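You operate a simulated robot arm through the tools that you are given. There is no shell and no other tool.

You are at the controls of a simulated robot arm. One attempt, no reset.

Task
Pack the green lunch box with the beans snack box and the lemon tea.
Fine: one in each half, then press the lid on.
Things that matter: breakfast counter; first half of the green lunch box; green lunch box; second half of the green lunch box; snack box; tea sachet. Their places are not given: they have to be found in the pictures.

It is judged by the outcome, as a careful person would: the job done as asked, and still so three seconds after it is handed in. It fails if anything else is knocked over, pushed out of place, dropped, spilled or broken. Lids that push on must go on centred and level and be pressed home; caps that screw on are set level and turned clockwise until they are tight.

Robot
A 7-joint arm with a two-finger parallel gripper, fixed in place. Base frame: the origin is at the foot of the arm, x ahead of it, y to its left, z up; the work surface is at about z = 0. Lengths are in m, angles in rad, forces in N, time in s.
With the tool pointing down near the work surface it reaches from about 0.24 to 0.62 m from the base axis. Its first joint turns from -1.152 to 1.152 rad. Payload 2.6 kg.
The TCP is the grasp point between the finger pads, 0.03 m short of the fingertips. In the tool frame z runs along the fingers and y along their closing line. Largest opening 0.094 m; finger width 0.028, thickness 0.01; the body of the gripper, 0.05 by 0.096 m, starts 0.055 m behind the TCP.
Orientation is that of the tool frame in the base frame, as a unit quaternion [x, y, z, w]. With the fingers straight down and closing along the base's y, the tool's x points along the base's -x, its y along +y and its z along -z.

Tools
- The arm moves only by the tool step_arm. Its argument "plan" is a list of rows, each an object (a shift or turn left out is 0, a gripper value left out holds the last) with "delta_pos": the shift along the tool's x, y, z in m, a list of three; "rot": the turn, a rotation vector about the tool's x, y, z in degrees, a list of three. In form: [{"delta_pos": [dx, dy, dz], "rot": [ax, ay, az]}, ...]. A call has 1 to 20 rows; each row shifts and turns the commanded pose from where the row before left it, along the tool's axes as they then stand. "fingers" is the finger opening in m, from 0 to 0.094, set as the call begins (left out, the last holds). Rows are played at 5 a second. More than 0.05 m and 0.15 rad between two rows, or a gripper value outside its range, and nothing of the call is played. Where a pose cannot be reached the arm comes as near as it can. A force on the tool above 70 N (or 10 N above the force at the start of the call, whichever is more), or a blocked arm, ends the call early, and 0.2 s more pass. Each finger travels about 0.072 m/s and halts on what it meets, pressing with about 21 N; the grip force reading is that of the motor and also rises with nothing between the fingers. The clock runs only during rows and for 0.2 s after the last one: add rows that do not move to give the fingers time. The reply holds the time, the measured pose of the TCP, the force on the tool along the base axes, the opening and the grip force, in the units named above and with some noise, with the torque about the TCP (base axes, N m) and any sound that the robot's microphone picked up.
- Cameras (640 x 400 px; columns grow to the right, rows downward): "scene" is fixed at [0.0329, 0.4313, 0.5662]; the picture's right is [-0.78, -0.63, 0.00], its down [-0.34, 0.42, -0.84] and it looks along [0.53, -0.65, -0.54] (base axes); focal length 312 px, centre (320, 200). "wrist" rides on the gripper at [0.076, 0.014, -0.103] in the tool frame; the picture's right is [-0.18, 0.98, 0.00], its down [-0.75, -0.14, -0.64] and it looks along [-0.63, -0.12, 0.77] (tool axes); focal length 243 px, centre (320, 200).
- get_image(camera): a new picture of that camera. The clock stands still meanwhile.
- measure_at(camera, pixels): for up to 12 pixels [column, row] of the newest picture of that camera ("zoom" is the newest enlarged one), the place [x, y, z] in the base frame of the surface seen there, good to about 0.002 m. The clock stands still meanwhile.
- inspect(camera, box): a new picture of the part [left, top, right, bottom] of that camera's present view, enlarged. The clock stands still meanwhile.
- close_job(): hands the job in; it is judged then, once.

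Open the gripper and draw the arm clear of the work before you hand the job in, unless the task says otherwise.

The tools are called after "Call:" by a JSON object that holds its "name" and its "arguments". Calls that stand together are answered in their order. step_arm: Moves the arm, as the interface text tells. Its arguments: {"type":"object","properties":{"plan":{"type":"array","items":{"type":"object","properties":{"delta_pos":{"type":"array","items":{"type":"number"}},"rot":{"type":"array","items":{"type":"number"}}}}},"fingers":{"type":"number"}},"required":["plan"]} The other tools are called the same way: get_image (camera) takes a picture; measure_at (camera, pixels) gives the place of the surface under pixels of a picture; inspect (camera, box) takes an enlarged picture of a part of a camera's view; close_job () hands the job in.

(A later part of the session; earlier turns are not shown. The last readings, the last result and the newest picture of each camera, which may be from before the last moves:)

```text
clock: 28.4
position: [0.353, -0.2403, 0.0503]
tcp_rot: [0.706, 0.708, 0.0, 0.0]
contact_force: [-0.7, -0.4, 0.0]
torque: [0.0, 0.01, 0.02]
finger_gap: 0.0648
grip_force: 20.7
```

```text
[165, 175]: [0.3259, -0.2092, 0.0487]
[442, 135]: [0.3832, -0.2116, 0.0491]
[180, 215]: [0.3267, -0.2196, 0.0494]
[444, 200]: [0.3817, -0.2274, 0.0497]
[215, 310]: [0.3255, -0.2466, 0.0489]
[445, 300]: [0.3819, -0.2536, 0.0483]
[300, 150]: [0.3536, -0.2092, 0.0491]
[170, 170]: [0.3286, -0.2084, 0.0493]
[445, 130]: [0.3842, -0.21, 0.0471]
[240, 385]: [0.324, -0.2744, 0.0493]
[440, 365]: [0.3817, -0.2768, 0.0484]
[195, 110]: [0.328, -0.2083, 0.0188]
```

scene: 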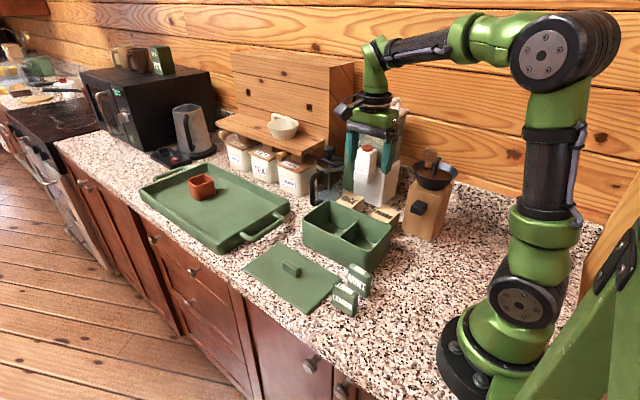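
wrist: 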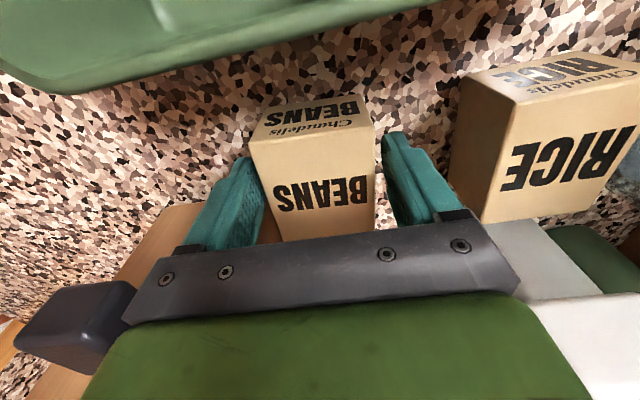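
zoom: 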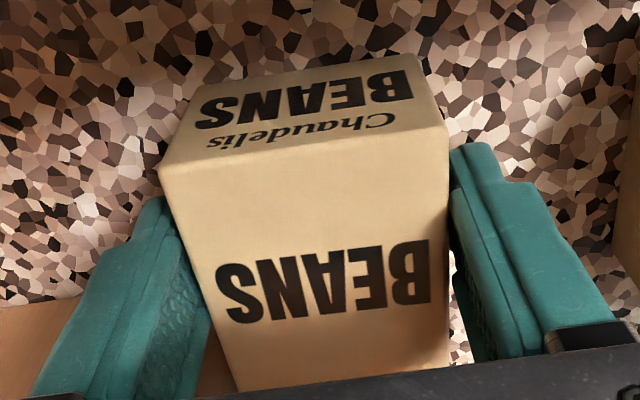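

The box top measures ~0.058 wide yet the gap reads 0.0648, so I check where the finger surfaces actually are.

Call:
{"name": "measure_at", "arguments": {"camera": "zoom", "pixels": [[165, 205], [190, 270], [175, 300], [200, 330], [455, 160], [465, 150], [460, 220], [475, 300], [150, 220], [455, 280], [500, 200], [458, 180]]}}

```text
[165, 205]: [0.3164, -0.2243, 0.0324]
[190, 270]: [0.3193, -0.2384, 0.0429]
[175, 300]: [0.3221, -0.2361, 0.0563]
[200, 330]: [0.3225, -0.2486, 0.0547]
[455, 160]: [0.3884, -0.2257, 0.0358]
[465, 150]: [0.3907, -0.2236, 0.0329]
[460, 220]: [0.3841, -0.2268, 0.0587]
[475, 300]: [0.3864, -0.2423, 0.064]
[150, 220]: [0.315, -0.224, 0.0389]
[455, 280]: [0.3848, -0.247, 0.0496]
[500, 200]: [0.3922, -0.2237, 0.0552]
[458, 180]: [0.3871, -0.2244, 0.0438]
```

Inner pad surfaces are at x≈0.321 and 0.386, essentially against the box. I test with a small 15 mm lift.

Call:
{"name": "step_arm", "arguments": {"plan": [{"delta_pos": [0, 0, -0.005]}, {"delta_pos": [0, 0, -0.005]}, {"delta_pos": [0, 0, -0.005]}, {}]}}

Call:
{"name": "inspect", "arguments": {"camera": "wrist", "box": [180, 70, 460, 245]}}

Call:
{"name": "inspect", "arguments": {"camera": "scene", "box": [350, 160, 430, 240]}}

```text
clock: 29.4
position: [0.354, -0.2394, 0.0655]
tcp_rot: [0.707, 0.707, 0.0, 0.0]
contact_force: [-0.9, 0.9, -1.6]
torque: [0.04, 0.0, -0.01]
finger_gap: 0.0646
grip_force: 21.0
```

```text
2.29 times, centred on (320, 158) of wrist
```

zoom: 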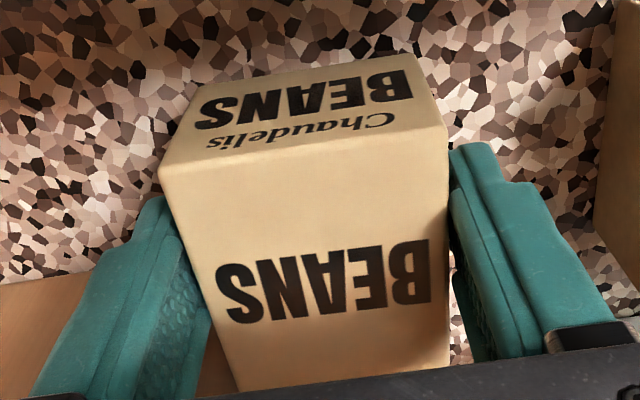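

```text
5.00 times, centred on (390, 200) of scene
```

zoom: 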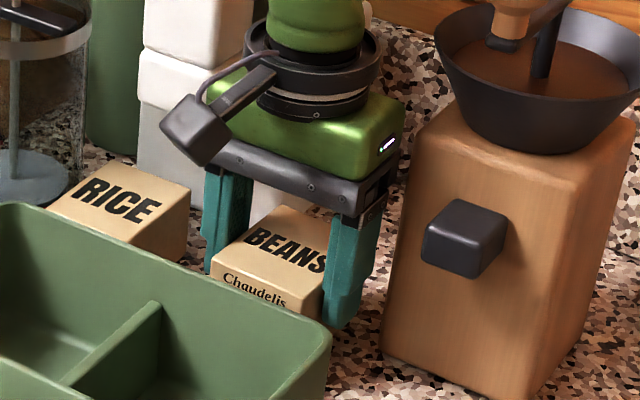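

BEANS is held and off the counter. I lift it straight up to z≈0.18, then carry it toward +y over the box.

Call:
{"name": "step_arm", "arguments": {"plan": [{"delta_pos": [0, 0, -0.02]}, {"delta_pos": [0, 0, -0.03]}, {"delta_pos": [0, 0, -0.03]}, {"delta_pos": [0, 0, -0.03]}, {"delta_pos": [0, 0, -0.01]}, {"delta_pos": [0.02, 0, 0]}, {"delta_pos": [0.03, 0, 0]}, {"delta_pos": [0.03, 0, 0]}, {"delta_pos": [0.03, 0, 0]}, {"delta_pos": [0.024, 0, 0]}, {}, {}]}}

Call:
{"name": "get_image", "arguments": {"camera": "scene"}}

Call:
{"name": "get_image", "arguments": {"camera": "wrist"}}

```text
clock: 32.0
position: [0.3535, -0.1053, 0.1852]
tcp_rot: [0.708, 0.707, 0.0, 0.0]
contact_force: [0.7, -0.3, -1.5]
torque: [0.02, -0.02, 0.0]
finger_gap: 0.0642
grip_force: 20.7
```

```text
taken
```

scene: 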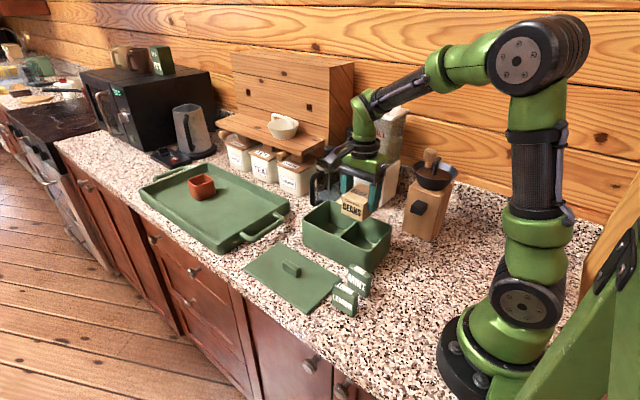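

```text
taken
```

wrist: 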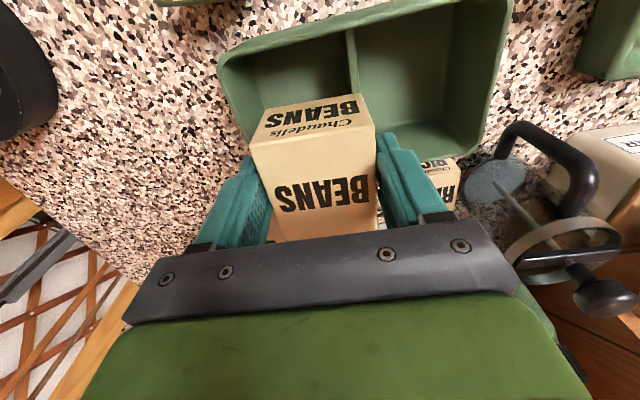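

BEANS hangs level over the box. I turn the gripper back −90° so the longer side of BEANS lies along x and the fingers have more room along y inside the box.

Call:
{"name": "step_arm", "arguments": {"plan": [{"rot": [0, 0, -8]}, {"rot": [0, 0, -8]}, {"rot": [0, 0, -8]}, {"rot": [0, 0, -8]}, {"rot": [0, 0, -8]}, {"rot": [0, 0, -8]}, {"rot": [0, 0, -8]}, {"rot": [0, 0, -8]}, {"rot": [0, 0, -8]}, {"rot": [0, 0, -8]}, {"rot": [0, 0, -8]}, {"rot": [0, 0, -2]}, {"delta_pos": [-0.02, 0, 0]}, {"delta_pos": [-0.03, 0, 0]}, {"delta_pos": [-0.03, 0, 0]}, {}, {}]}}

Call:
{"name": "get_image", "arguments": {"camera": "wrist"}}

Call:
{"name": "inspect", "arguments": {"camera": "scene", "box": [260, 140, 440, 290]}}

```text
clock: 35.6
position: [0.434, -0.1043, 0.1852]
tcp_rot: [0.0, 1.0, 0.001, 0.0]
contact_force: [0.4, 0.1, -0.3]
torque: [0.01, 0.03, 0.04]
finger_gap: 0.0642
grip_force: 20.7
```

```text
taken
```

wrist: 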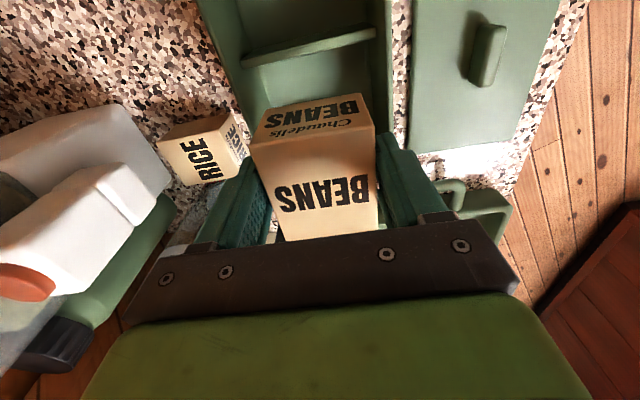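

```text
2.67 times, centred on (350, 215) of scene
```

zoom: 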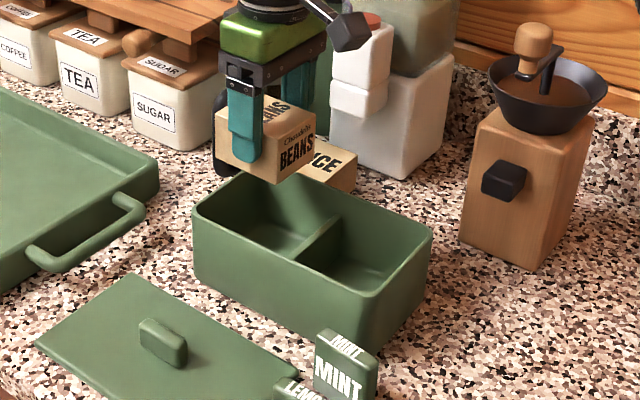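

Now I verify alignment: measuring BEANS' corners and the box's divider and walls around the far half.

Call:
{"name": "inspect", "arguments": {"camera": "wrist", "box": [200, 0, 440, 150]}}

Call:
{"name": "measure_at", "arguments": {"camera": "zoom", "pixels": [[150, 370], [455, 335], [160, 330], [420, 255], [140, 160], [300, 120], [440, 85], [60, 70], [130, 290], [510, 60], [490, 200], [497, 30]]}}

Call:
{"name": "measure_at", "arguments": {"camera": "wrist", "pixels": [[253, 145], [371, 128], [284, 238], [376, 225], [312, 180], [262, 170], [372, 180]]}}

```text
2.67 times, centred on (320, 75) of wrist
```

zoom: 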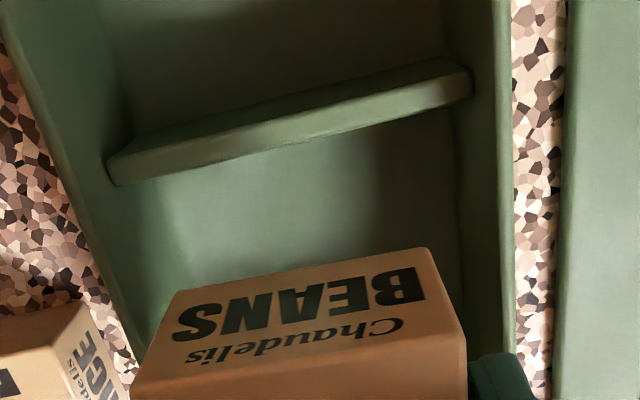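

```text
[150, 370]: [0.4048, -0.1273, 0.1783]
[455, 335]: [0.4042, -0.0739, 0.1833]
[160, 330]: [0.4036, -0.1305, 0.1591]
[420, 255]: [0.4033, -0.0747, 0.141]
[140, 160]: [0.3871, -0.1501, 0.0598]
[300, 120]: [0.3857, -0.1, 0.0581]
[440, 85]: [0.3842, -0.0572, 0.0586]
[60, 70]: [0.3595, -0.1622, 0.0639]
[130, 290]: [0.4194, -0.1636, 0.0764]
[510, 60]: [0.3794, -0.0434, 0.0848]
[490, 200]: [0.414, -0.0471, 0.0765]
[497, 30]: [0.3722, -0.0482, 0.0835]
```

```text
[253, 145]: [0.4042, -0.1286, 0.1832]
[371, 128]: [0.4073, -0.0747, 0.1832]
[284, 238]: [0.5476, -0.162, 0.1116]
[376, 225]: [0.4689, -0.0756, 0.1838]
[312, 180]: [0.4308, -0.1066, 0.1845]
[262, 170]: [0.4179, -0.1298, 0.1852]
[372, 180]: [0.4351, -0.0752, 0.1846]
```

BEANS spans x 0.4035–0.4765, y≈−0.131…−0.074 and the far half is x≈0.390–0.484, y≈−0.162…−0.048, so it is well centred (I shift 3 mm toward −x). Lowering to just above the floor of the box.

Call:
{"name": "step_arm", "arguments": {"plan": [{"delta_pos": [0.003, 0, 0.02]}, {"delta_pos": [0, 0, 0.02]}, {"delta_pos": [0, 0, 0.02]}, {"delta_pos": [0, 0, 0.02]}, {}, {}]}}

Call:
{"name": "get_image", "arguments": {"camera": "wrist"}}

Call:
{"name": "inspect", "arguments": {"camera": "scene", "box": [260, 140, 440, 290]}}

```text
clock: 37.0
position: [0.4296, -0.106, 0.1073]
tcp_rot: [0.001, 1.0, 0.0, 0.0]
contact_force: [-1.0, -0.3, -1.7]
torque: [0.02, 0.01, 0.01]
finger_gap: 0.064
grip_force: 22.0
```

```text
taken
```

wrist: 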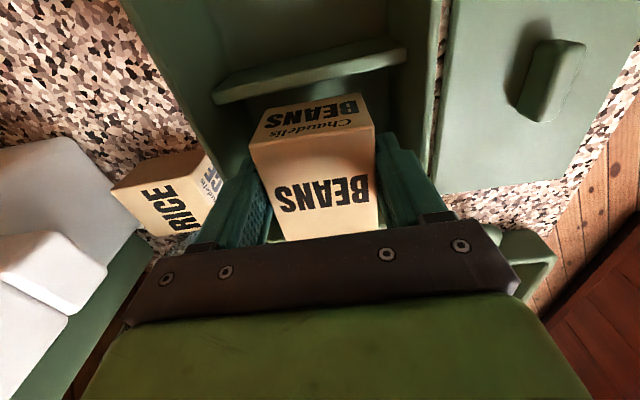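

```text
2.67 times, centred on (350, 215) of scene
```

zoom: 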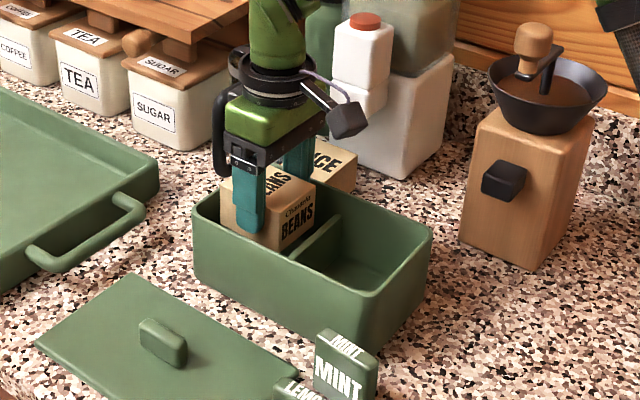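

BEANS is entering the far half with space all around. Lowering on toward the floor.

Call:
{"name": "step_arm", "arguments": {"plan": [{"delta_pos": [0, 0, 0.015]}, {"delta_pos": [0, 0, 0.015]}, {"delta_pos": [0, 0, 0.012]}, {}, {}]}}

Call:
{"name": "step_arm", "arguments": {"plan": [{"delta_pos": [0, 0, 0.002]}, {"delta_pos": [0, 0, 0.002]}, {}]}}

```text
clock: 38.2
position: [0.4306, -0.106, 0.0642]
tcp_rot: [0.0, 1.0, 0.0, 0.0]
contact_force: [-0.5, 0.0, -0.2]
torque: [0.0, 0.01, 0.0]
finger_gap: 0.0643
grip_force: 21.2
```

```text
clock: 39.0
position: [0.4312, -0.1048, 0.06]
tcp_rot: [0.0, 1.0, -0.001, 0.0]
contact_force: [1.1, 0.1, -0.8]
torque: [0.03, 0.03, -0.01]
finger_gap: 0.0642
grip_force: 20.7
```

No contact yet at z 0.060; continuing in 1 mm steps.

Call:
{"name": "step_arm", "arguments": {"plan": [{"delta_pos": [0, 0, 0.001]}, {"delta_pos": [0, 0, 0.001]}, {"delta_pos": [0, 0, 0.001]}, {}]}}

```text
clock: 40.0
position: [0.4304, -0.1056, 0.0573]
tcp_rot: [0.0, 1.0, 0.0, 0.0]
contact_force: [-1.0, 0.6, 0.6]
torque: [-0.06, -0.02, 0.0]
finger_gap: 0.0641
grip_force: 20.5
```

Call:
{"name": "step_arm", "arguments": {"plan": [{"delta_pos": [0, 0, 0.001]}, {"delta_pos": [0, 0, 0.001]}, {}]}}

```text
clock: 40.8
position: [0.4314, -0.1061, 0.0554]
tcp_rot: [0.0, 1.0, 0.0, 0.002]
contact_force: [-1.7, 0.4, 17.2]
torque: [0.0, 0.0, -0.13]
finger_gap: 0.0641
grip_force: 21.2
```

Contact (17 N): BEANS is on the box's floor. Ease off slightly and open by a few millimetres per side.

Call:
{"name": "step_arm", "arguments": {"plan": [{"delta_pos": [0, 0, -0.0012]}, {}]}}

Call:
{"name": "step_arm", "arguments": {"plan": [{}, {}, {}], "fingers": 0.077}}

Call:
{"name": "get_image", "arguments": {"camera": "wrist"}}

```text
clock: 41.4
position: [0.4303, -0.1061, 0.0558]
tcp_rot: [0.0, 1.0, 0.0, 0.0]
contact_force: [3.1, -0.5, 7.2]
torque: [-0.05, -0.52, 0.01]
finger_gap: 0.064
grip_force: 20.9
```

```text
clock: 42.2
position: [0.4314, -0.1059, 0.0562]
tcp_rot: [0.0, 1.0, 0.001, 0.0]
contact_force: [0.8, -0.3, -0.2]
torque: [-0.02, -0.05, -0.03]
finger_gap: 0.077
grip_force: 0.1
```

```text
taken
```

wrist: 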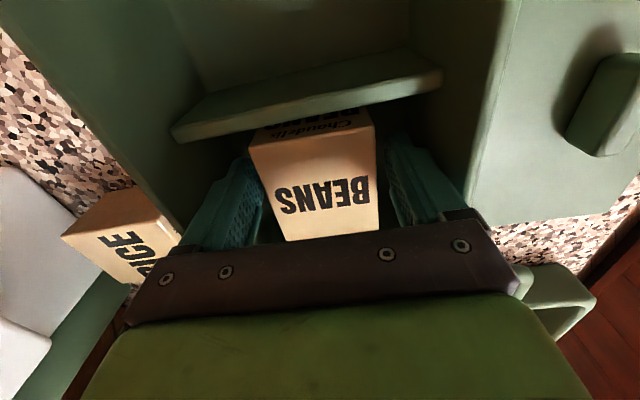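

BEANS is released in the far half. I rise straight up, then look at the sachets from above.

Call:
{"name": "step_arm", "arguments": {"plan": [{"delta_pos": [0, 0, -0.01]}, {"delta_pos": [0, 0, -0.02]}, {"delta_pos": [0, 0, -0.04]}, {"delta_pos": [0, 0, -0.04]}, {"delta_pos": [0, 0, -0.04]}, {"delta_pos": [0, 0, -0.04]}, {"delta_pos": [0, 0, -0.01]}, {"delta_pos": [0.03, 0.03, 0]}, {"delta_pos": [0.035, 0.03, 0]}, {"delta_pos": [0.035, 0.03, 0]}, {"delta_pos": [0.035, 0.03, 0]}, {"delta_pos": [0.026, 0.02, 0]}, {}, {}]}}

Call:
{"name": "get_image", "arguments": {"camera": "wrist"}}

Call:
{"name": "get_image", "arguments": {"camera": "scene"}}

```text
clock: 45.2
position: [0.2665, 0.0346, 0.2575]
tcp_rot: [-0.001, 1.0, 0.0, 0.001]
contact_force: [1.0, 0.6, 0.3]
torque: [-0.02, 0.0, -0.01]
finger_gap: 0.0771
grip_force: 0.1
```

```text
taken
```

wrist: 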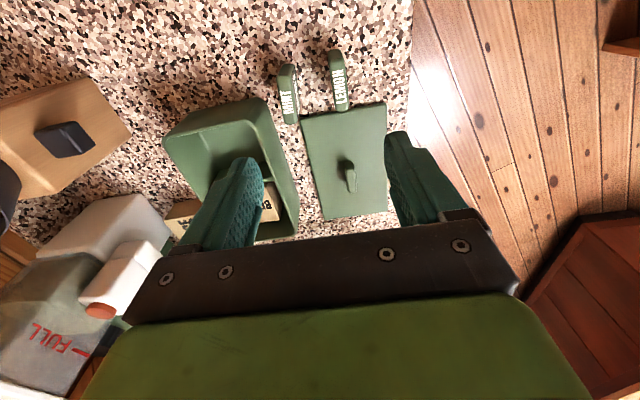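

```text
taken
```

scene: 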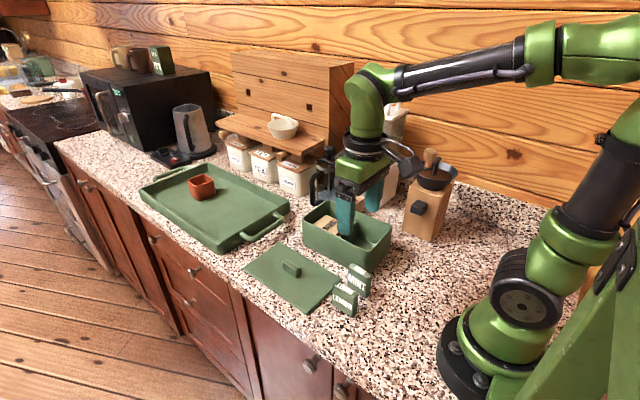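

The sachets are at wrist (288,95) MINT and (338,82) LEMON. I zoom and measure them.

Call:
{"name": "inspect", "arguments": {"camera": "wrist", "box": [260, 30, 380, 140]}}

Call:
{"name": "measure_at", "arguments": {"camera": "zoom", "pixels": [[385, 80], [440, 75], [400, 270], [450, 265], [415, 180], [395, 150], [445, 170], [120, 130], [175, 125], [140, 310], [190, 300], [180, 220]]}}

```text
3.64 times, centred on (320, 85) of wrist
```

zoom: 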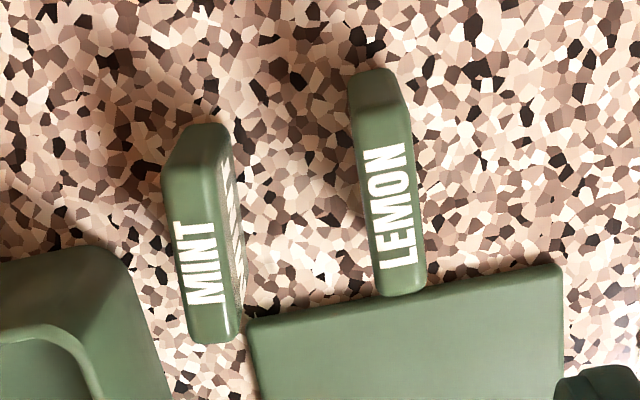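

```text
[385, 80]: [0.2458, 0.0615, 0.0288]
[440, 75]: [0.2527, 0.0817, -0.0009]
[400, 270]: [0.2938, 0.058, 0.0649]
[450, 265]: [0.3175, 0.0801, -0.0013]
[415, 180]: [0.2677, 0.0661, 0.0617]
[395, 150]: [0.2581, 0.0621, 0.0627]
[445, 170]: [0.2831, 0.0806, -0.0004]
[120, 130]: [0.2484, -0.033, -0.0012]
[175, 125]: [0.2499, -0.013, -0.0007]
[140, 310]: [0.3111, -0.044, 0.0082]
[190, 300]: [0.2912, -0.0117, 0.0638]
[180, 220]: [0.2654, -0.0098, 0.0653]
```

Refining the LEMON's and MINT's outline points.

Call:
{"name": "measure_at", "arguments": {"camera": "zoom", "pixels": [[360, 115], [400, 110], [383, 285], [422, 280], [369, 200], [411, 195], [168, 175], [224, 165], [190, 335], [232, 330], [395, 200], [205, 240]]}}

```text
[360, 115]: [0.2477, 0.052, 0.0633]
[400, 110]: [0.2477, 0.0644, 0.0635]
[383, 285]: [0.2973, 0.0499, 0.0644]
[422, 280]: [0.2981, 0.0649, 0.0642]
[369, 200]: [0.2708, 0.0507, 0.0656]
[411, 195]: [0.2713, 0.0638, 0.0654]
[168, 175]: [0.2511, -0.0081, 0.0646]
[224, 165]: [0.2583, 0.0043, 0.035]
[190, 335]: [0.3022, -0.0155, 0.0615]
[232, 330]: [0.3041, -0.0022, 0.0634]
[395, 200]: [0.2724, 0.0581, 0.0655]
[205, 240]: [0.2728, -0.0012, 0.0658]
```

LEMON stands at x 0.244–0.3005, y 0.0495–0.066, top z 0.0655; MINT's near face is ~46 mm away. I set the opening to 0.05, centre over (0.272, 0.058) and descend to z≈0.10 for a check.

Call:
{"name": "step_arm", "arguments": {"plan": [{"delta_pos": [-0.002, 0.024, 0]}, {}, {"delta_pos": [0, 0, 0.03]}, {"delta_pos": [0, 0, 0.04]}, {"delta_pos": [0, 0, 0.04]}, {"delta_pos": [0, 0, 0.03]}, {}, {}], "fingers": 0.05}}

Call:
{"name": "get_image", "arguments": {"camera": "wrist"}}

Call:
{"name": "inspect", "arguments": {"camera": "scene", "box": [280, 200, 440, 340]}}

```text
clock: 47.0
position: [0.2693, 0.0579, 0.1142]
tcp_rot: [0.001, 1.0, 0.0, 0.0]
contact_force: [0.5, -0.1, -0.8]
torque: [-0.01, -0.01, -0.02]
finger_gap: 0.0501
grip_force: 0.0
```

```text
taken
```

wrist: 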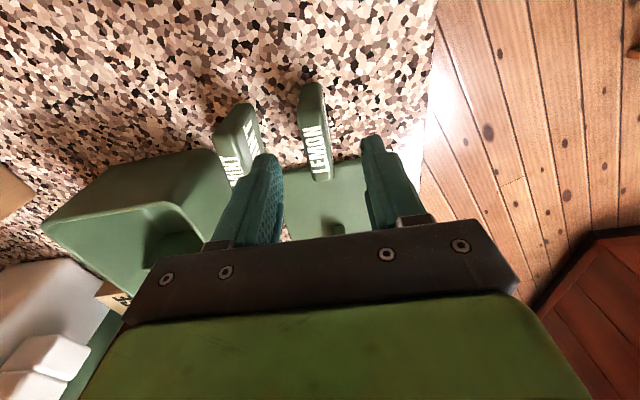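

```text
2.86 times, centred on (360, 270) of scene
```

zoom: 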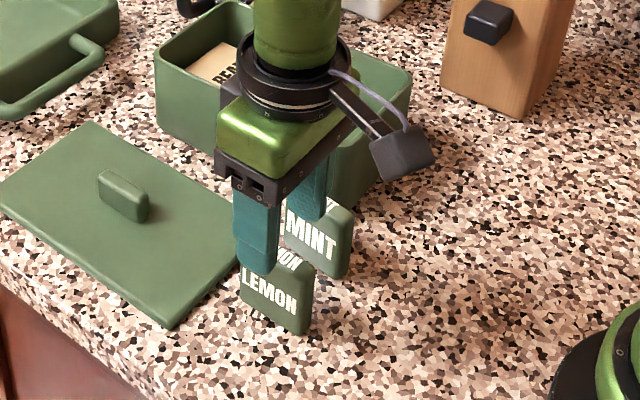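

LEMON (wrist (318,150)) lies centred between the fingers and MINT is outside the left finger. Descending to z≈0.05.

Call:
{"name": "step_arm", "arguments": {"plan": [{"delta_pos": [0, 0, 0.02]}, {"delta_pos": [0, 0, 0.02]}, {"delta_pos": [0, 0, 0.015]}, {"delta_pos": [0, 0, 0.008]}, {}, {}]}}

Call:
{"name": "get_image", "arguments": {"camera": "wrist"}}

Call:
{"name": "inspect", "arguments": {"camera": "scene", "box": [280, 200, 440, 340]}}

```text
clock: 48.4
position: [0.2714, 0.0581, 0.0541]
tcp_rot: [0.0, 1.0, 0.0, 0.0]
contact_force: [0.0, -0.2, 1.1]
torque: [-0.02, 0.01, 0.0]
finger_gap: 0.05
grip_force: 0.0
```

```text
taken
```

wrist: 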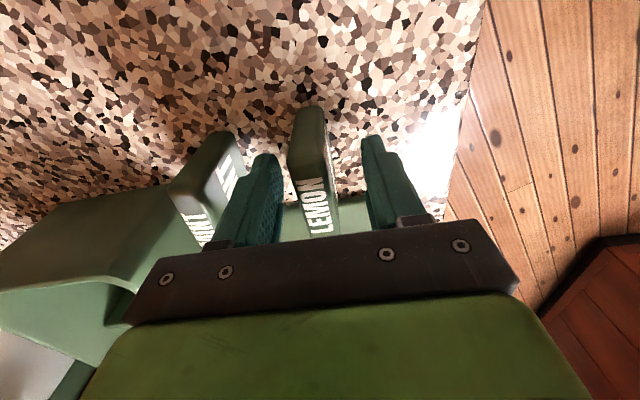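

```text
2.86 times, centred on (360, 270) of scene
```

zoom: 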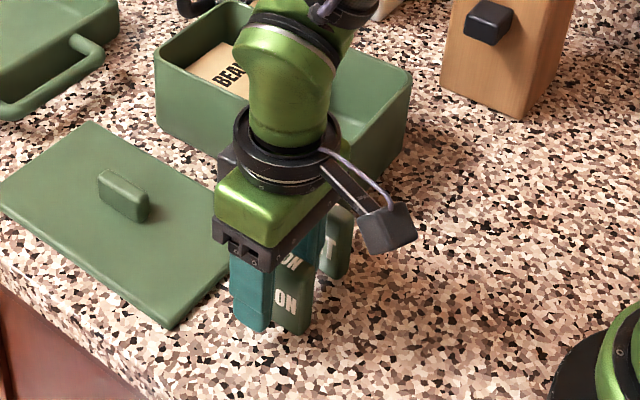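

Fingers straddle LEMON without touching MINT; closing.

Call:
{"name": "step_arm", "arguments": {"plan": [{}, {}, {}, {}], "fingers": 0.0}}

Call:
{"name": "step_arm", "arguments": {"plan": [{"delta_pos": [0, 0, -0.005]}, {"delta_pos": [0, 0, -0.005]}, {"delta_pos": [0, 0, -0.01]}, {}]}}

Call:
{"name": "inspect", "arguments": {"camera": "scene", "box": [280, 200, 440, 340]}}

```text
clock: 49.4
position: [0.2713, 0.0583, 0.0527]
tcp_rot: [0.0, 1.0, 0.0, 0.0]
contact_force: [0.3, 0.3, -0.1]
torque: [0.02, 0.0, 0.01]
finger_gap: 0.0217
grip_force: 21.4
```

```text
clock: 50.4
position: [0.2715, 0.0578, 0.074]
tcp_rot: [0.0, 1.0, -0.001, 0.001]
contact_force: [0.6, -0.7, -0.3]
torque: [0.0, 0.0, 0.02]
finger_gap: 0.0215
grip_force: 20.8
```

```text
2.86 times, centred on (360, 270) of scene
```

zoom: 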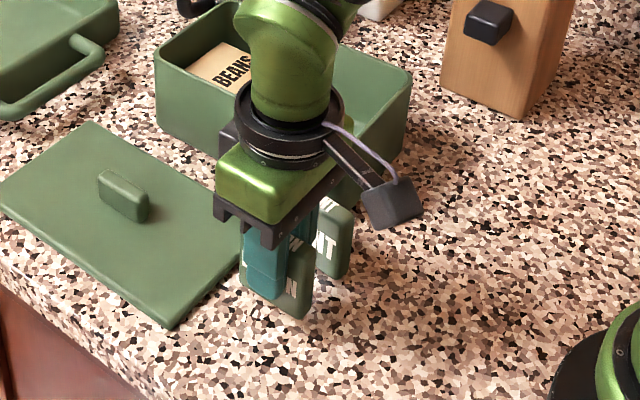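

LEMON is held and clear of the counter. I raise it to z≈0.19 and carry it above the near half at (0.337, −0.106).

Call:
{"name": "step_arm", "arguments": {"plan": [{"delta_pos": [0, 0, -0.03]}, {"delta_pos": [0, 0, -0.03]}, {"delta_pos": [0, 0, -0.03]}, {"delta_pos": [0, 0, -0.026]}, {"delta_pos": [-0.008, -0.02, 0]}, {"delta_pos": [-0.012, -0.03, 0]}, {"delta_pos": [-0.012, -0.03, 0]}, {"delta_pos": [-0.012, -0.03, 0]}, {"delta_pos": [-0.012, -0.03, 0]}, {"delta_pos": [-0.0095, -0.024, 0]}, {}, {}]}}

Call:
{"name": "get_image", "arguments": {"camera": "wrist"}}

Call:
{"name": "inspect", "arguments": {"camera": "scene", "box": [260, 140, 440, 320]}}

```text
clock: 53.0
position: [0.3366, -0.1047, 0.1894]
tcp_rot: [0.0, 1.0, 0.0, 0.0]
contact_force: [0.5, 0.5, 0.1]
torque: [0.05, -0.02, 0.02]
finger_gap: 0.0216
grip_force: 20.6
```

```text
taken
```

wrist: 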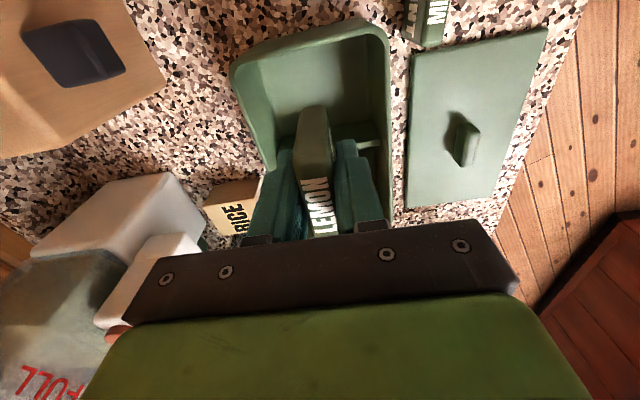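

```text
2.22 times, centred on (350, 230) of scene
```

zoom: 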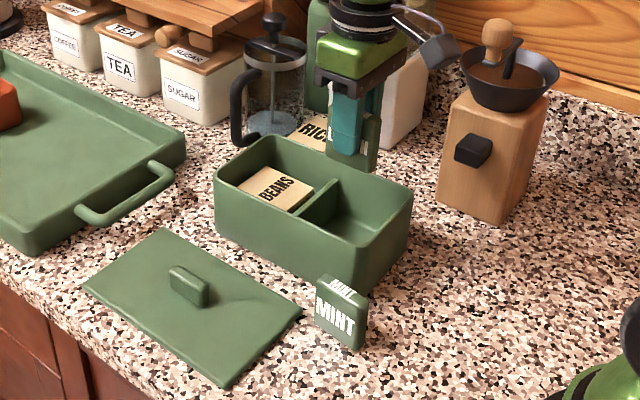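

LEMON spans x≈0.309–0.3655 over the near half (0.290–0.383), well centred. Lowering into it.

Call:
{"name": "step_arm", "arguments": {"plan": [{"delta_pos": [0, 0, 0.02]}, {"delta_pos": [0, 0, 0.025]}, {"delta_pos": [0, 0, 0.025]}, {"delta_pos": [0, 0, 0.025]}, {"delta_pos": [0, 0, 0.015]}, {}, {}]}}

Call:
{"name": "inspect", "arguments": {"camera": "scene", "box": [260, 140, 440, 320]}}

Call:
{"name": "get_image", "arguments": {"camera": "wrist"}}

```text
clock: 54.6
position: [0.3372, -0.105, 0.0781]
tcp_rot: [-0.001, 1.0, 0.0, 0.0]
contact_force: [0.4, -0.3, -0.4]
torque: [0.0, -0.01, -0.03]
finger_gap: 0.0215
grip_force: 20.8
```

```text
2.22 times, centred on (350, 230) of scene
```

zoom: 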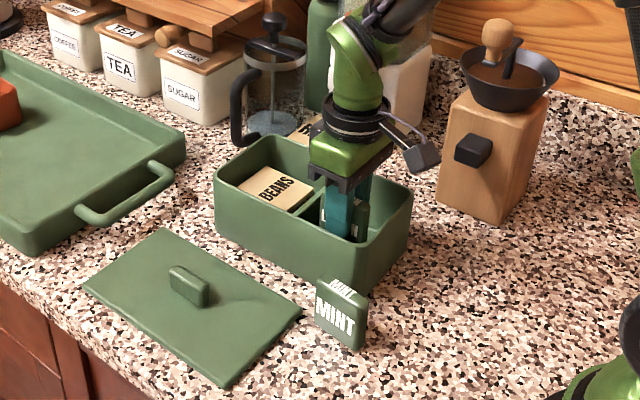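

```text
taken
```

wrist: 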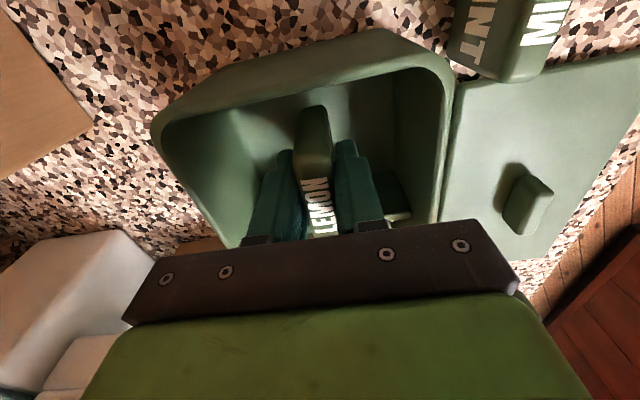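

LEMON is inside the near half. Slowly down to the floor.

Call:
{"name": "step_arm", "arguments": {"plan": [{"delta_pos": [0, 0, 0.005]}, {"delta_pos": [0, 0, 0.005]}, {"delta_pos": [0, 0, 0.003]}, {}]}}

Call:
{"name": "step_arm", "arguments": {"plan": [{"delta_pos": [0, 0, 0.001]}, {"delta_pos": [0, 0, 0.001]}, {"delta_pos": [0, 0, 0.001]}, {}]}}

```text
clock: 55.6
position: [0.3374, -0.105, 0.0653]
tcp_rot: [0.0, 1.0, 0.001, 0.0]
contact_force: [-0.1, 1.0, -0.2]
torque: [-0.02, -0.02, 0.01]
finger_gap: 0.0214
grip_force: 21.3
```

```text
clock: 56.6
position: [0.336, -0.1032, 0.0631]
tcp_rot: [0.0, 1.0, 0.0, 0.0]
contact_force: [-0.1, 0.1, -0.2]
torque: [0.03, 0.0, 0.0]
finger_gap: 0.0217
grip_force: 20.9
```

No contact yet; continuing by millimetres.

Call:
{"name": "step_arm", "arguments": {"plan": [{"delta_pos": [0, 0, 0.001]}, {"delta_pos": [0, 0, 0.001]}, {}]}}

Call:
{"name": "step_arm", "arguments": {"plan": [{"delta_pos": [0, 0, 0.001]}, {}]}}

```text
clock: 57.4
position: [0.3378, -0.1061, 0.0597]
tcp_rot: [0.0, 1.0, 0.0, 0.0]
contact_force: [1.0, -0.4, 0.1]
torque: [-0.04, -0.02, 0.02]
finger_gap: 0.0215
grip_force: 20.9
```

```text
clock: 58.0
position: [0.3379, -0.1064, 0.0603]
tcp_rot: [0.0, 1.0, 0.0, 0.0]
contact_force: [0.0, -0.1, -0.6]
torque: [-0.01, 0.05, 0.02]
finger_gap: 0.0216
grip_force: 21.3
```

Call:
{"name": "step_arm", "arguments": {"plan": [{"delta_pos": [0, 0, 0.001]}, {}]}}

```text
clock: 58.6
position: [0.3383, -0.1066, 0.0594]
tcp_rot: [0.001, 1.0, 0.0, 0.0]
contact_force: [-0.1, -0.2, -0.5]
torque: [0.01, -0.01, 0.02]
finger_gap: 0.0215
grip_force: 20.4
```

Still none; one more millimetre at a time.

Call:
{"name": "step_arm", "arguments": {"plan": [{"delta_pos": [0, 0, 0.001]}, {}]}}

```text
clock: 59.2
position: [0.3364, -0.1054, 0.0587]
tcp_rot: [0.001, 1.0, 0.0, 0.001]
contact_force: [-6.0, 0.6, 13.8]
torque: [0.06, 0.21, 0.01]
finger_gap: 0.0215
grip_force: 21.3
```

Contact at 13.8 N: LEMON stands on the floor of the box. Ease off and open.

Call:
{"name": "step_arm", "arguments": {"plan": [{"delta_pos": [0, 0, -0.001]}, {}]}}

Call:
{"name": "step_arm", "arguments": {"plan": [{}, {}, {}], "fingers": 0.045}}

Call:
{"name": "get_image", "arguments": {"camera": "wrist"}}

```text
clock: 59.8
position: [0.337, -0.1056, 0.0586]
tcp_rot: [0.0, 1.0, 0.0, 0.0]
contact_force: [0.6, -1.2, -0.2]
torque: [0.0, -0.04, 0.0]
finger_gap: 0.0214
grip_force: 20.7
```

```text
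clock: 60.6
position: [0.3372, -0.1073, 0.0586]
tcp_rot: [0.0, 1.0, 0.0, 0.001]
contact_force: [-0.3, -0.4, 0.2]
torque: [-0.01, -0.01, -0.02]
finger_gap: 0.0449
grip_force: 0.0
```

```text
taken
```

wrist: 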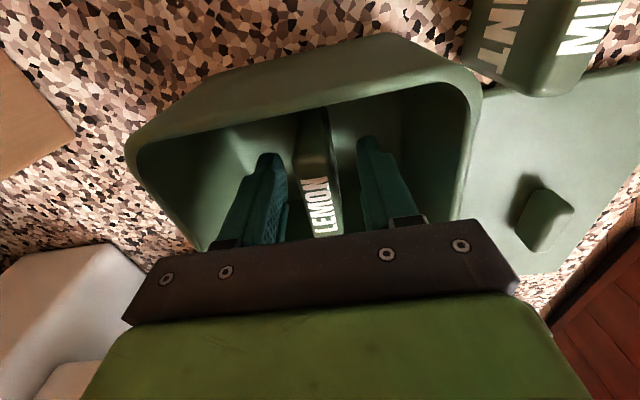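

LEMON stands upright and free between the fingers. I rise straight up to z≈0.28 and take stock.

Call:
{"name": "step_arm", "arguments": {"plan": [{"delta_pos": [0, 0, -0.01]}, {"delta_pos": [0, 0, -0.02]}, {"delta_pos": [0, 0, -0.03]}, {"delta_pos": [0, 0, -0.04]}, {"delta_pos": [0, 0, -0.04]}, {"delta_pos": [0, 0, -0.04]}, {"delta_pos": [0, 0, -0.04]}, {}, {}]}}

Call:
{"name": "get_image", "arguments": {"camera": "wrist"}}

Call:
{"name": "inspect", "arguments": {"camera": "scene", "box": [220, 170, 420, 330]}}

```text
clock: 62.6
position: [0.3368, -0.1065, 0.2809]
tcp_rot: [0.0, 1.0, 0.0, 0.001]
contact_force: [0.1, -0.8, 0.0]
torque: [0.01, 0.0, -0.02]
finger_gap: 0.0451
grip_force: 0.1
```

```text
taken
```

wrist: 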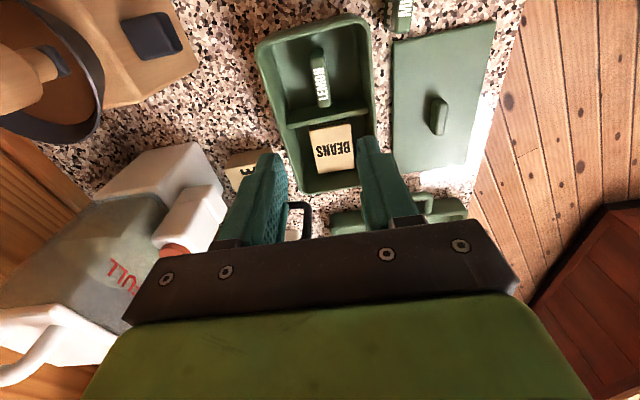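

```text
2.50 times, centred on (320, 250) of scene
```

zoom: 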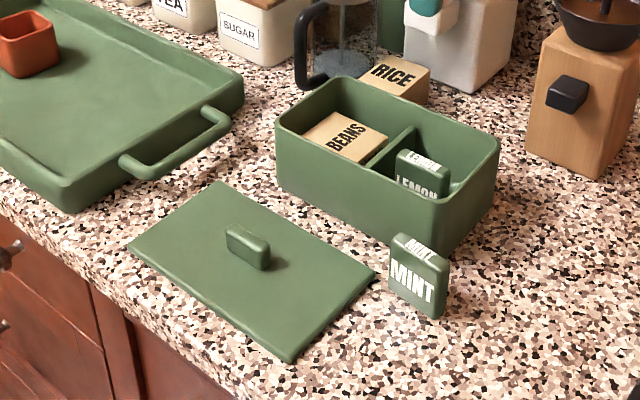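

Both items sit in their halves. Now I need the exact box rim outline and lid outline; zooming the wrist view on the box first.

Call:
{"name": "inspect", "arguments": {"camera": "wrist", "box": [240, 0, 400, 100]}}

Call:
{"name": "measure_at", "arguments": {"camera": "zoom", "pixels": [[66, 200], [78, 240], [100, 300], [522, 150], [530, 250], [535, 350], [200, 110], [300, 92], [400, 74], [60, 180], [490, 68], [95, 150]]}}

Call:
{"name": "inspect", "arguments": {"camera": "wrist", "box": [260, 100, 400, 200]}}

Call:
{"name": "measure_at", "arguments": {"camera": "zoom", "pixels": [[170, 416], [250, 412], [330, 400], [130, 320], [110, 260], [90, 180], [400, 395], [440, 380], [510, 100], [515, 50], [90, 120], [300, 407]]}}

```text
4.00 times, centred on (320, 50) of wrist
```

zoom: 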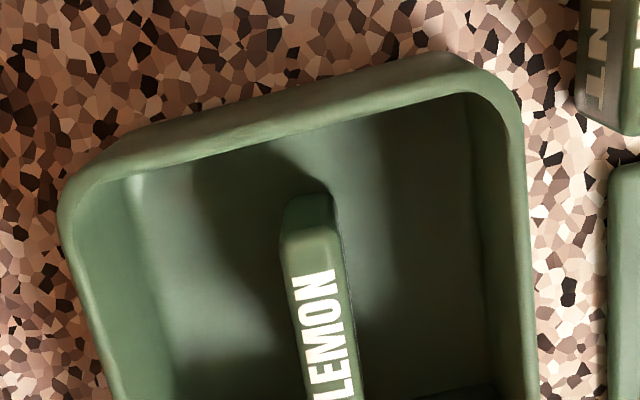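

```text
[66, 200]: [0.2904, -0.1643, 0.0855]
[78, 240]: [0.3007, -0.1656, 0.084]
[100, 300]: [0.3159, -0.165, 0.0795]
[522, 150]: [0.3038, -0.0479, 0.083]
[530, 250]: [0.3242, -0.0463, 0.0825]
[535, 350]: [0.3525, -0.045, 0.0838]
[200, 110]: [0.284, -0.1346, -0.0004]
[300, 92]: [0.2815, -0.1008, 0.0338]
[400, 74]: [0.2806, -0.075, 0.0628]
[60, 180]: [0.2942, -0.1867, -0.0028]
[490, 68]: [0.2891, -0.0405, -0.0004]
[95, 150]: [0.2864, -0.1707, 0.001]
```

```text
4.00 times, centred on (330, 150) of wrist
```

zoom: 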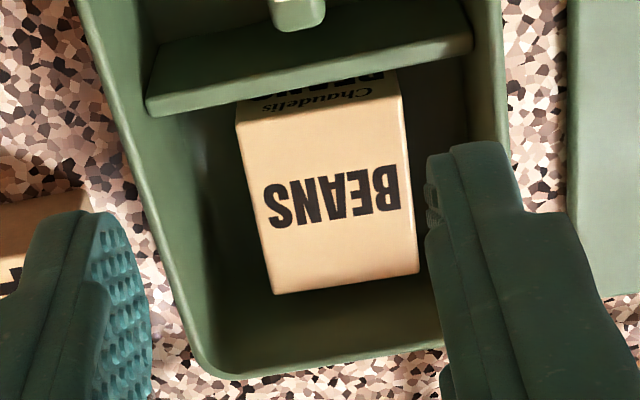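

```text
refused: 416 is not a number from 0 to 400
```

Re-measuring the far part of the rim with valid pixels on this zoom.

Call:
{"name": "measure_at", "arguments": {"camera": "zoom", "pixels": [[230, 374], [300, 365], [380, 353], [430, 345], [110, 130], [135, 200], [165, 270], [190, 330], [496, 30], [500, 80], [505, 130], [215, 368]]}}

Call:
{"name": "inspect", "arguments": {"camera": "wrist", "box": [240, 0, 400, 100]}}

Call:
{"name": "measure_at", "arguments": {"camera": "zoom", "pixels": [[130, 165], [200, 148], [300, 125], [400, 100], [460, 85], [70, 210], [85, 270], [95, 320], [515, 130], [524, 200], [531, 300], [537, 380]]}}

```text
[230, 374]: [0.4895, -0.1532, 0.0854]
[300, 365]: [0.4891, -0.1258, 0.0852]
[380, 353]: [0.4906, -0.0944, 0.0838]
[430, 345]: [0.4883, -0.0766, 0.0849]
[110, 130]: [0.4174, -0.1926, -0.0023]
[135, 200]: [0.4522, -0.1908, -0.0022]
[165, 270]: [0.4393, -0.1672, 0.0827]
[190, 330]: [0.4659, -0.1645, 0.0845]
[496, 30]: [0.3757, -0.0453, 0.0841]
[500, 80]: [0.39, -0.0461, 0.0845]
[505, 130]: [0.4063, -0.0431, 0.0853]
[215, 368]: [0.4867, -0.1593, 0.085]
```

```text
4.00 times, centred on (320, 50) of wrist
```

zoom: 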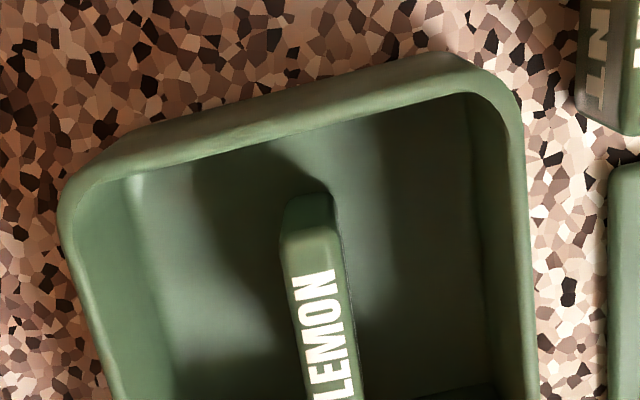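

```text
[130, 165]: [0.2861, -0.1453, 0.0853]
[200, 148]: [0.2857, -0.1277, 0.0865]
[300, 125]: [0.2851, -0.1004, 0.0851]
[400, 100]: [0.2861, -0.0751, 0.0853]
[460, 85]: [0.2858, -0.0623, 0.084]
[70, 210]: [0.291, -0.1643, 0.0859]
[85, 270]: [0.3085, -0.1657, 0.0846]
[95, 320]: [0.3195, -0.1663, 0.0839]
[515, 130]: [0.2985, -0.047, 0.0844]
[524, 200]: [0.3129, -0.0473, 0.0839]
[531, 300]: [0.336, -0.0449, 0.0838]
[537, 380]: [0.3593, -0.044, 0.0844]
```

Rim outline: x≈0.284–0.491, y≈−0.167…−0.045, no yaw, so the box has not moved from where the lid originally sat (0.386, −0.106). Now I go above the lid's handle to re-grip it exactly as before.

Call:
{"name": "step_arm", "arguments": {"plan": [{"delta_pos": [-0.015, 0.023, 0]}, {"delta_pos": [-0.02, 0.035, 0]}, {"delta_pos": [-0.02, 0.035, 0]}, {"delta_pos": [-0.02, 0.035, 0]}, {"delta_pos": [-0.0175, 0.035, 0]}, {"delta_pos": [0, 0, 0.03]}, {"delta_pos": [0, 0, 0.04]}, {"delta_pos": [0, 0, 0.03]}, {}, {}], "fingers": 0.05}}

Call:
{"name": "get_image", "arguments": {"camera": "wrist"}}

Call:
{"name": "inspect", "arguments": {"camera": "wrist", "box": [220, 20, 420, 170]}}

```text
clock: 64.8
position: [0.4303, 0.0584, 0.1794]
tcp_rot: [0.0, 1.0, 0.0, 0.0]
contact_force: [0.1, -0.4, -0.3]
torque: [0.02, 0.01, -0.02]
finger_gap: 0.0501
grip_force: 0.1
```

```text
taken
```

wrist: 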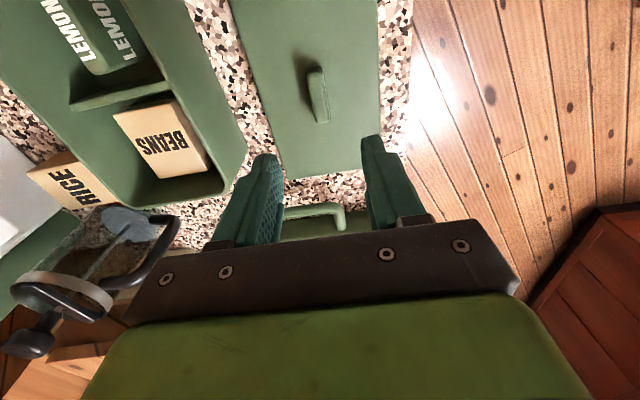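

```text
2.67 times, centred on (320, 95) of wrist
```

zoom: 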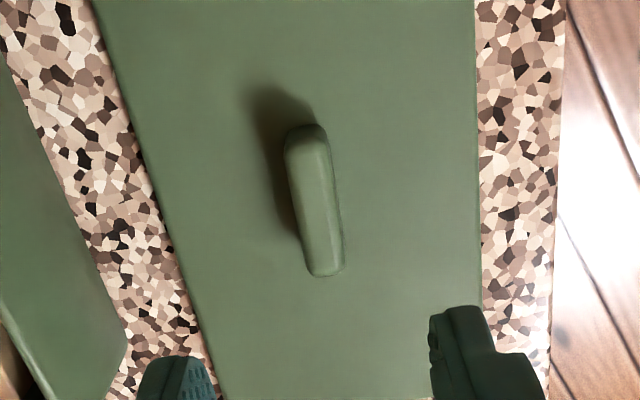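

The handle is between the fingers as before. Descend to the same height used when I released it and close.

Call:
{"name": "step_arm", "arguments": {"plan": [{"delta_pos": [0, 0, 0.03]}, {"delta_pos": [0, 0, 0.03]}, {"delta_pos": [0, 0, 0.03]}, {"delta_pos": [0, 0, 0.025]}, {"delta_pos": [0, 0, 0.0182]}, {}, {}]}}

Call:
{"name": "step_arm", "arguments": {"plan": [{}, {}, {}, {}], "fingers": 0.0}}

```text
clock: 66.4
position: [0.4294, 0.0554, 0.045]
tcp_rot: [-0.001, 1.0, -0.001, 0.0]
contact_force: [-0.7, 1.7, -0.9]
torque: [0.01, 0.0, -0.01]
finger_gap: 0.0498
grip_force: 0.0
```

```text
clock: 67.4
position: [0.4296, 0.0548, 0.0449]
tcp_rot: [0.0, 1.0, -0.001, 0.0]
contact_force: [-0.2, -0.3, 1.3]
torque: [0.05, 0.01, -0.03]
finger_gap: 0.0153
grip_force: 20.8
```

The lid's handle is gripped again (0.0153 m). Lift it gently and look.

Call:
{"name": "step_arm", "arguments": {"plan": [{"delta_pos": [0, 0, -0.005]}, {"delta_pos": [0, 0, -0.01]}, {"delta_pos": [0, 0, -0.02]}, {"delta_pos": [0, 0, -0.03]}, {"delta_pos": [0, 0, -0.03]}, {"delta_pos": [0, 0, -0.03]}, {"delta_pos": [0, 0, -0.03]}, {"delta_pos": [0, 0, -0.0227]}, {}, {}]}}

Call:
{"name": "inspect", "arguments": {"camera": "scene", "box": [220, 140, 420, 320]}}

Call:
{"name": "get_image", "arguments": {"camera": "wrist"}}

```text
clock: 69.6
position: [0.4296, 0.0586, 0.2232]
tcp_rot: [0.001, 1.0, 0.0, 0.0]
contact_force: [-0.7, 0.5, -0.6]
torque: [0.01, 0.02, 0.02]
finger_gap: 0.015
grip_force: 21.0
```

```text
2.22 times, centred on (320, 230) of scene
```

zoom: 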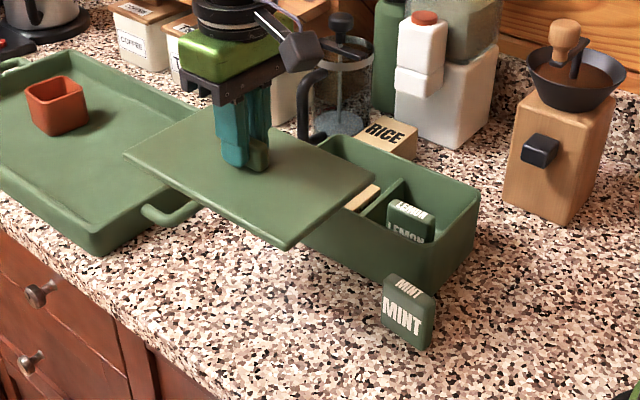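

```text
taken
```

wrist: 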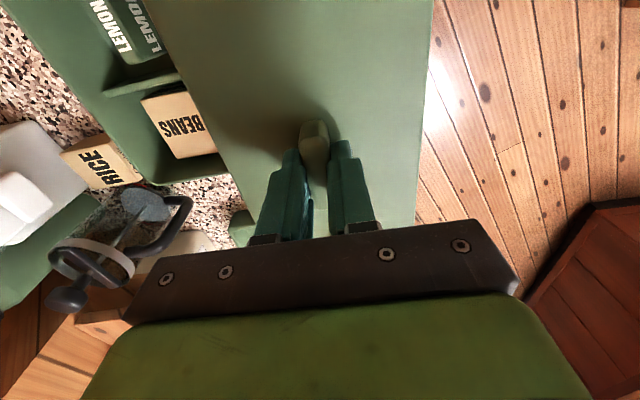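

The lid hangs level. I carry it back over the box by the same path reversed, then lower to ~25 mm above its seat and check alignment.

Call:
{"name": "step_arm", "arguments": {"plan": [{"delta_pos": [0, -0.006, 0]}, {"delta_pos": [0.006, -0.02, 0]}, {"delta_pos": [0.006, -0.024, 0]}, {"delta_pos": [0.006, -0.024, 0]}, {"delta_pos": [0.006, -0.024, 0]}, {"delta_pos": [0.006, -0.024, 0]}, {"delta_pos": [0.006, -0.022, 0]}, {"delta_pos": [0.006, -0.02, 0]}, {}, {"delta_pos": [0, 0, 0.02]}, {"delta_pos": [0, 0, 0.025]}, {"delta_pos": [0, 0, 0.02]}, {}, {}]}}

Call:
{"name": "get_image", "arguments": {"camera": "wrist"}}

Call:
{"name": "inspect", "arguments": {"camera": "scene", "box": [270, 150, 430, 290]}}

```text
clock: 72.6
position: [0.385, -0.1057, 0.1594]
tcp_rot: [0.0, 1.0, 0.001, 0.0]
contact_force: [-0.6, 0.5, -0.4]
torque: [0.01, 0.02, 0.01]
finger_gap: 0.0154
grip_force: 20.8
```

```text
taken
```

wrist: 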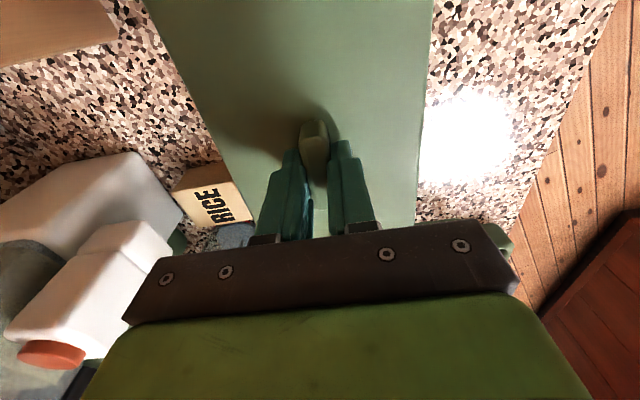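

```text
2.86 times, centred on (350, 220) of scene
```

zoom: 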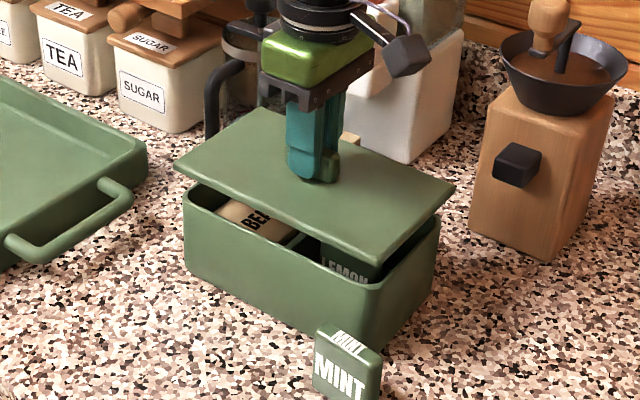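

The lid hovers over the box looking parallel. I measure lid corners against rim corners to check centring.

Call:
{"name": "measure_at", "arguments": {"camera": "zoom", "pixels": [[180, 166], [375, 258], [449, 188], [275, 213], [410, 222], [255, 112], [188, 200], [374, 288], [435, 232], [240, 230], [320, 265], [415, 250]]}}

```text
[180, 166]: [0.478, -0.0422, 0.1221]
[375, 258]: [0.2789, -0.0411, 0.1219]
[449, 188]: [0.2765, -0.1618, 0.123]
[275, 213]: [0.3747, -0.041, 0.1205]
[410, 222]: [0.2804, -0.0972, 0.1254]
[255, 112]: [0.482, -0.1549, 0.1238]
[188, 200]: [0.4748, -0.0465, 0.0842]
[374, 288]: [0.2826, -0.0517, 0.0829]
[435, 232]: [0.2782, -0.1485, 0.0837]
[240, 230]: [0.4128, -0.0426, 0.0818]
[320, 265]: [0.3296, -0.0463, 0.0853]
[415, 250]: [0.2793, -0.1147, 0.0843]
```

Lid edges (y −0.041, x 0.278) match the rim (y −0.043…−0.046, x 0.279–0.282) with an even overhang like the original closed state. Lowering toward the seat.

Call:
{"name": "step_arm", "arguments": {"plan": [{"delta_pos": [0, 0, 0.008]}, {"delta_pos": [0, 0, 0.007]}, {"delta_pos": [0, 0, 0.004]}, {}, {}]}}

Call:
{"name": "inspect", "arguments": {"camera": "scene", "box": [290, 180, 410, 285]}}

```text
clock: 73.8
position: [0.386, -0.1059, 0.1397]
tcp_rot: [-0.001, 1.0, 0.0, 0.0]
contact_force: [-0.1, 0.7, -0.6]
torque: [0.03, 0.03, -0.02]
finger_gap: 0.015
grip_force: 20.8
```

```text
3.81 times, centred on (350, 232) of scene
```

zoom: 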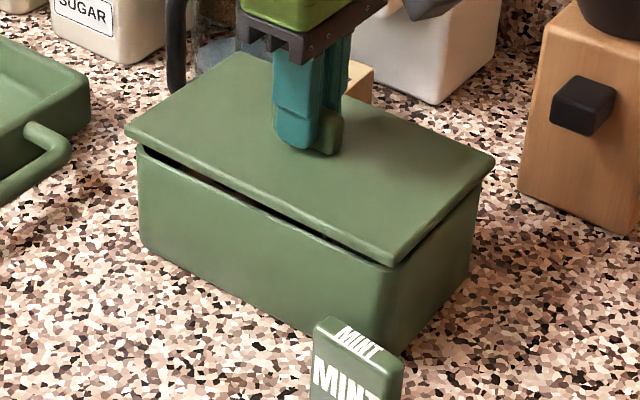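

Still parallel with a small even gap. Continue down in 1.5 mm steps.

Call:
{"name": "step_arm", "arguments": {"plan": [{"delta_pos": [0, 0, 0.0015]}, {"delta_pos": [0, 0, 0.0015]}, {}]}}

Call:
{"name": "step_arm", "arguments": {"plan": [{"delta_pos": [0, 0, 0.001]}, {"delta_pos": [0, 0, 0.001]}, {}]}}

```text
clock: 74.6
position: [0.387, -0.1065, 0.1368]
tcp_rot: [0.0, 1.0, 0.0, 0.0]
contact_force: [-0.8, -0.1, 0.1]
torque: [-0.01, -0.02, -0.02]
finger_gap: 0.0152
grip_force: 21.1
```

```text
clock: 75.4
position: [0.3873, -0.1078, 0.1347]
tcp_rot: [0.0, 1.0, 0.001, -0.001]
contact_force: [-0.2, 0.1, -1.0]
torque: [0.01, 0.02, -0.01]
finger_gap: 0.0153
grip_force: 20.5
```

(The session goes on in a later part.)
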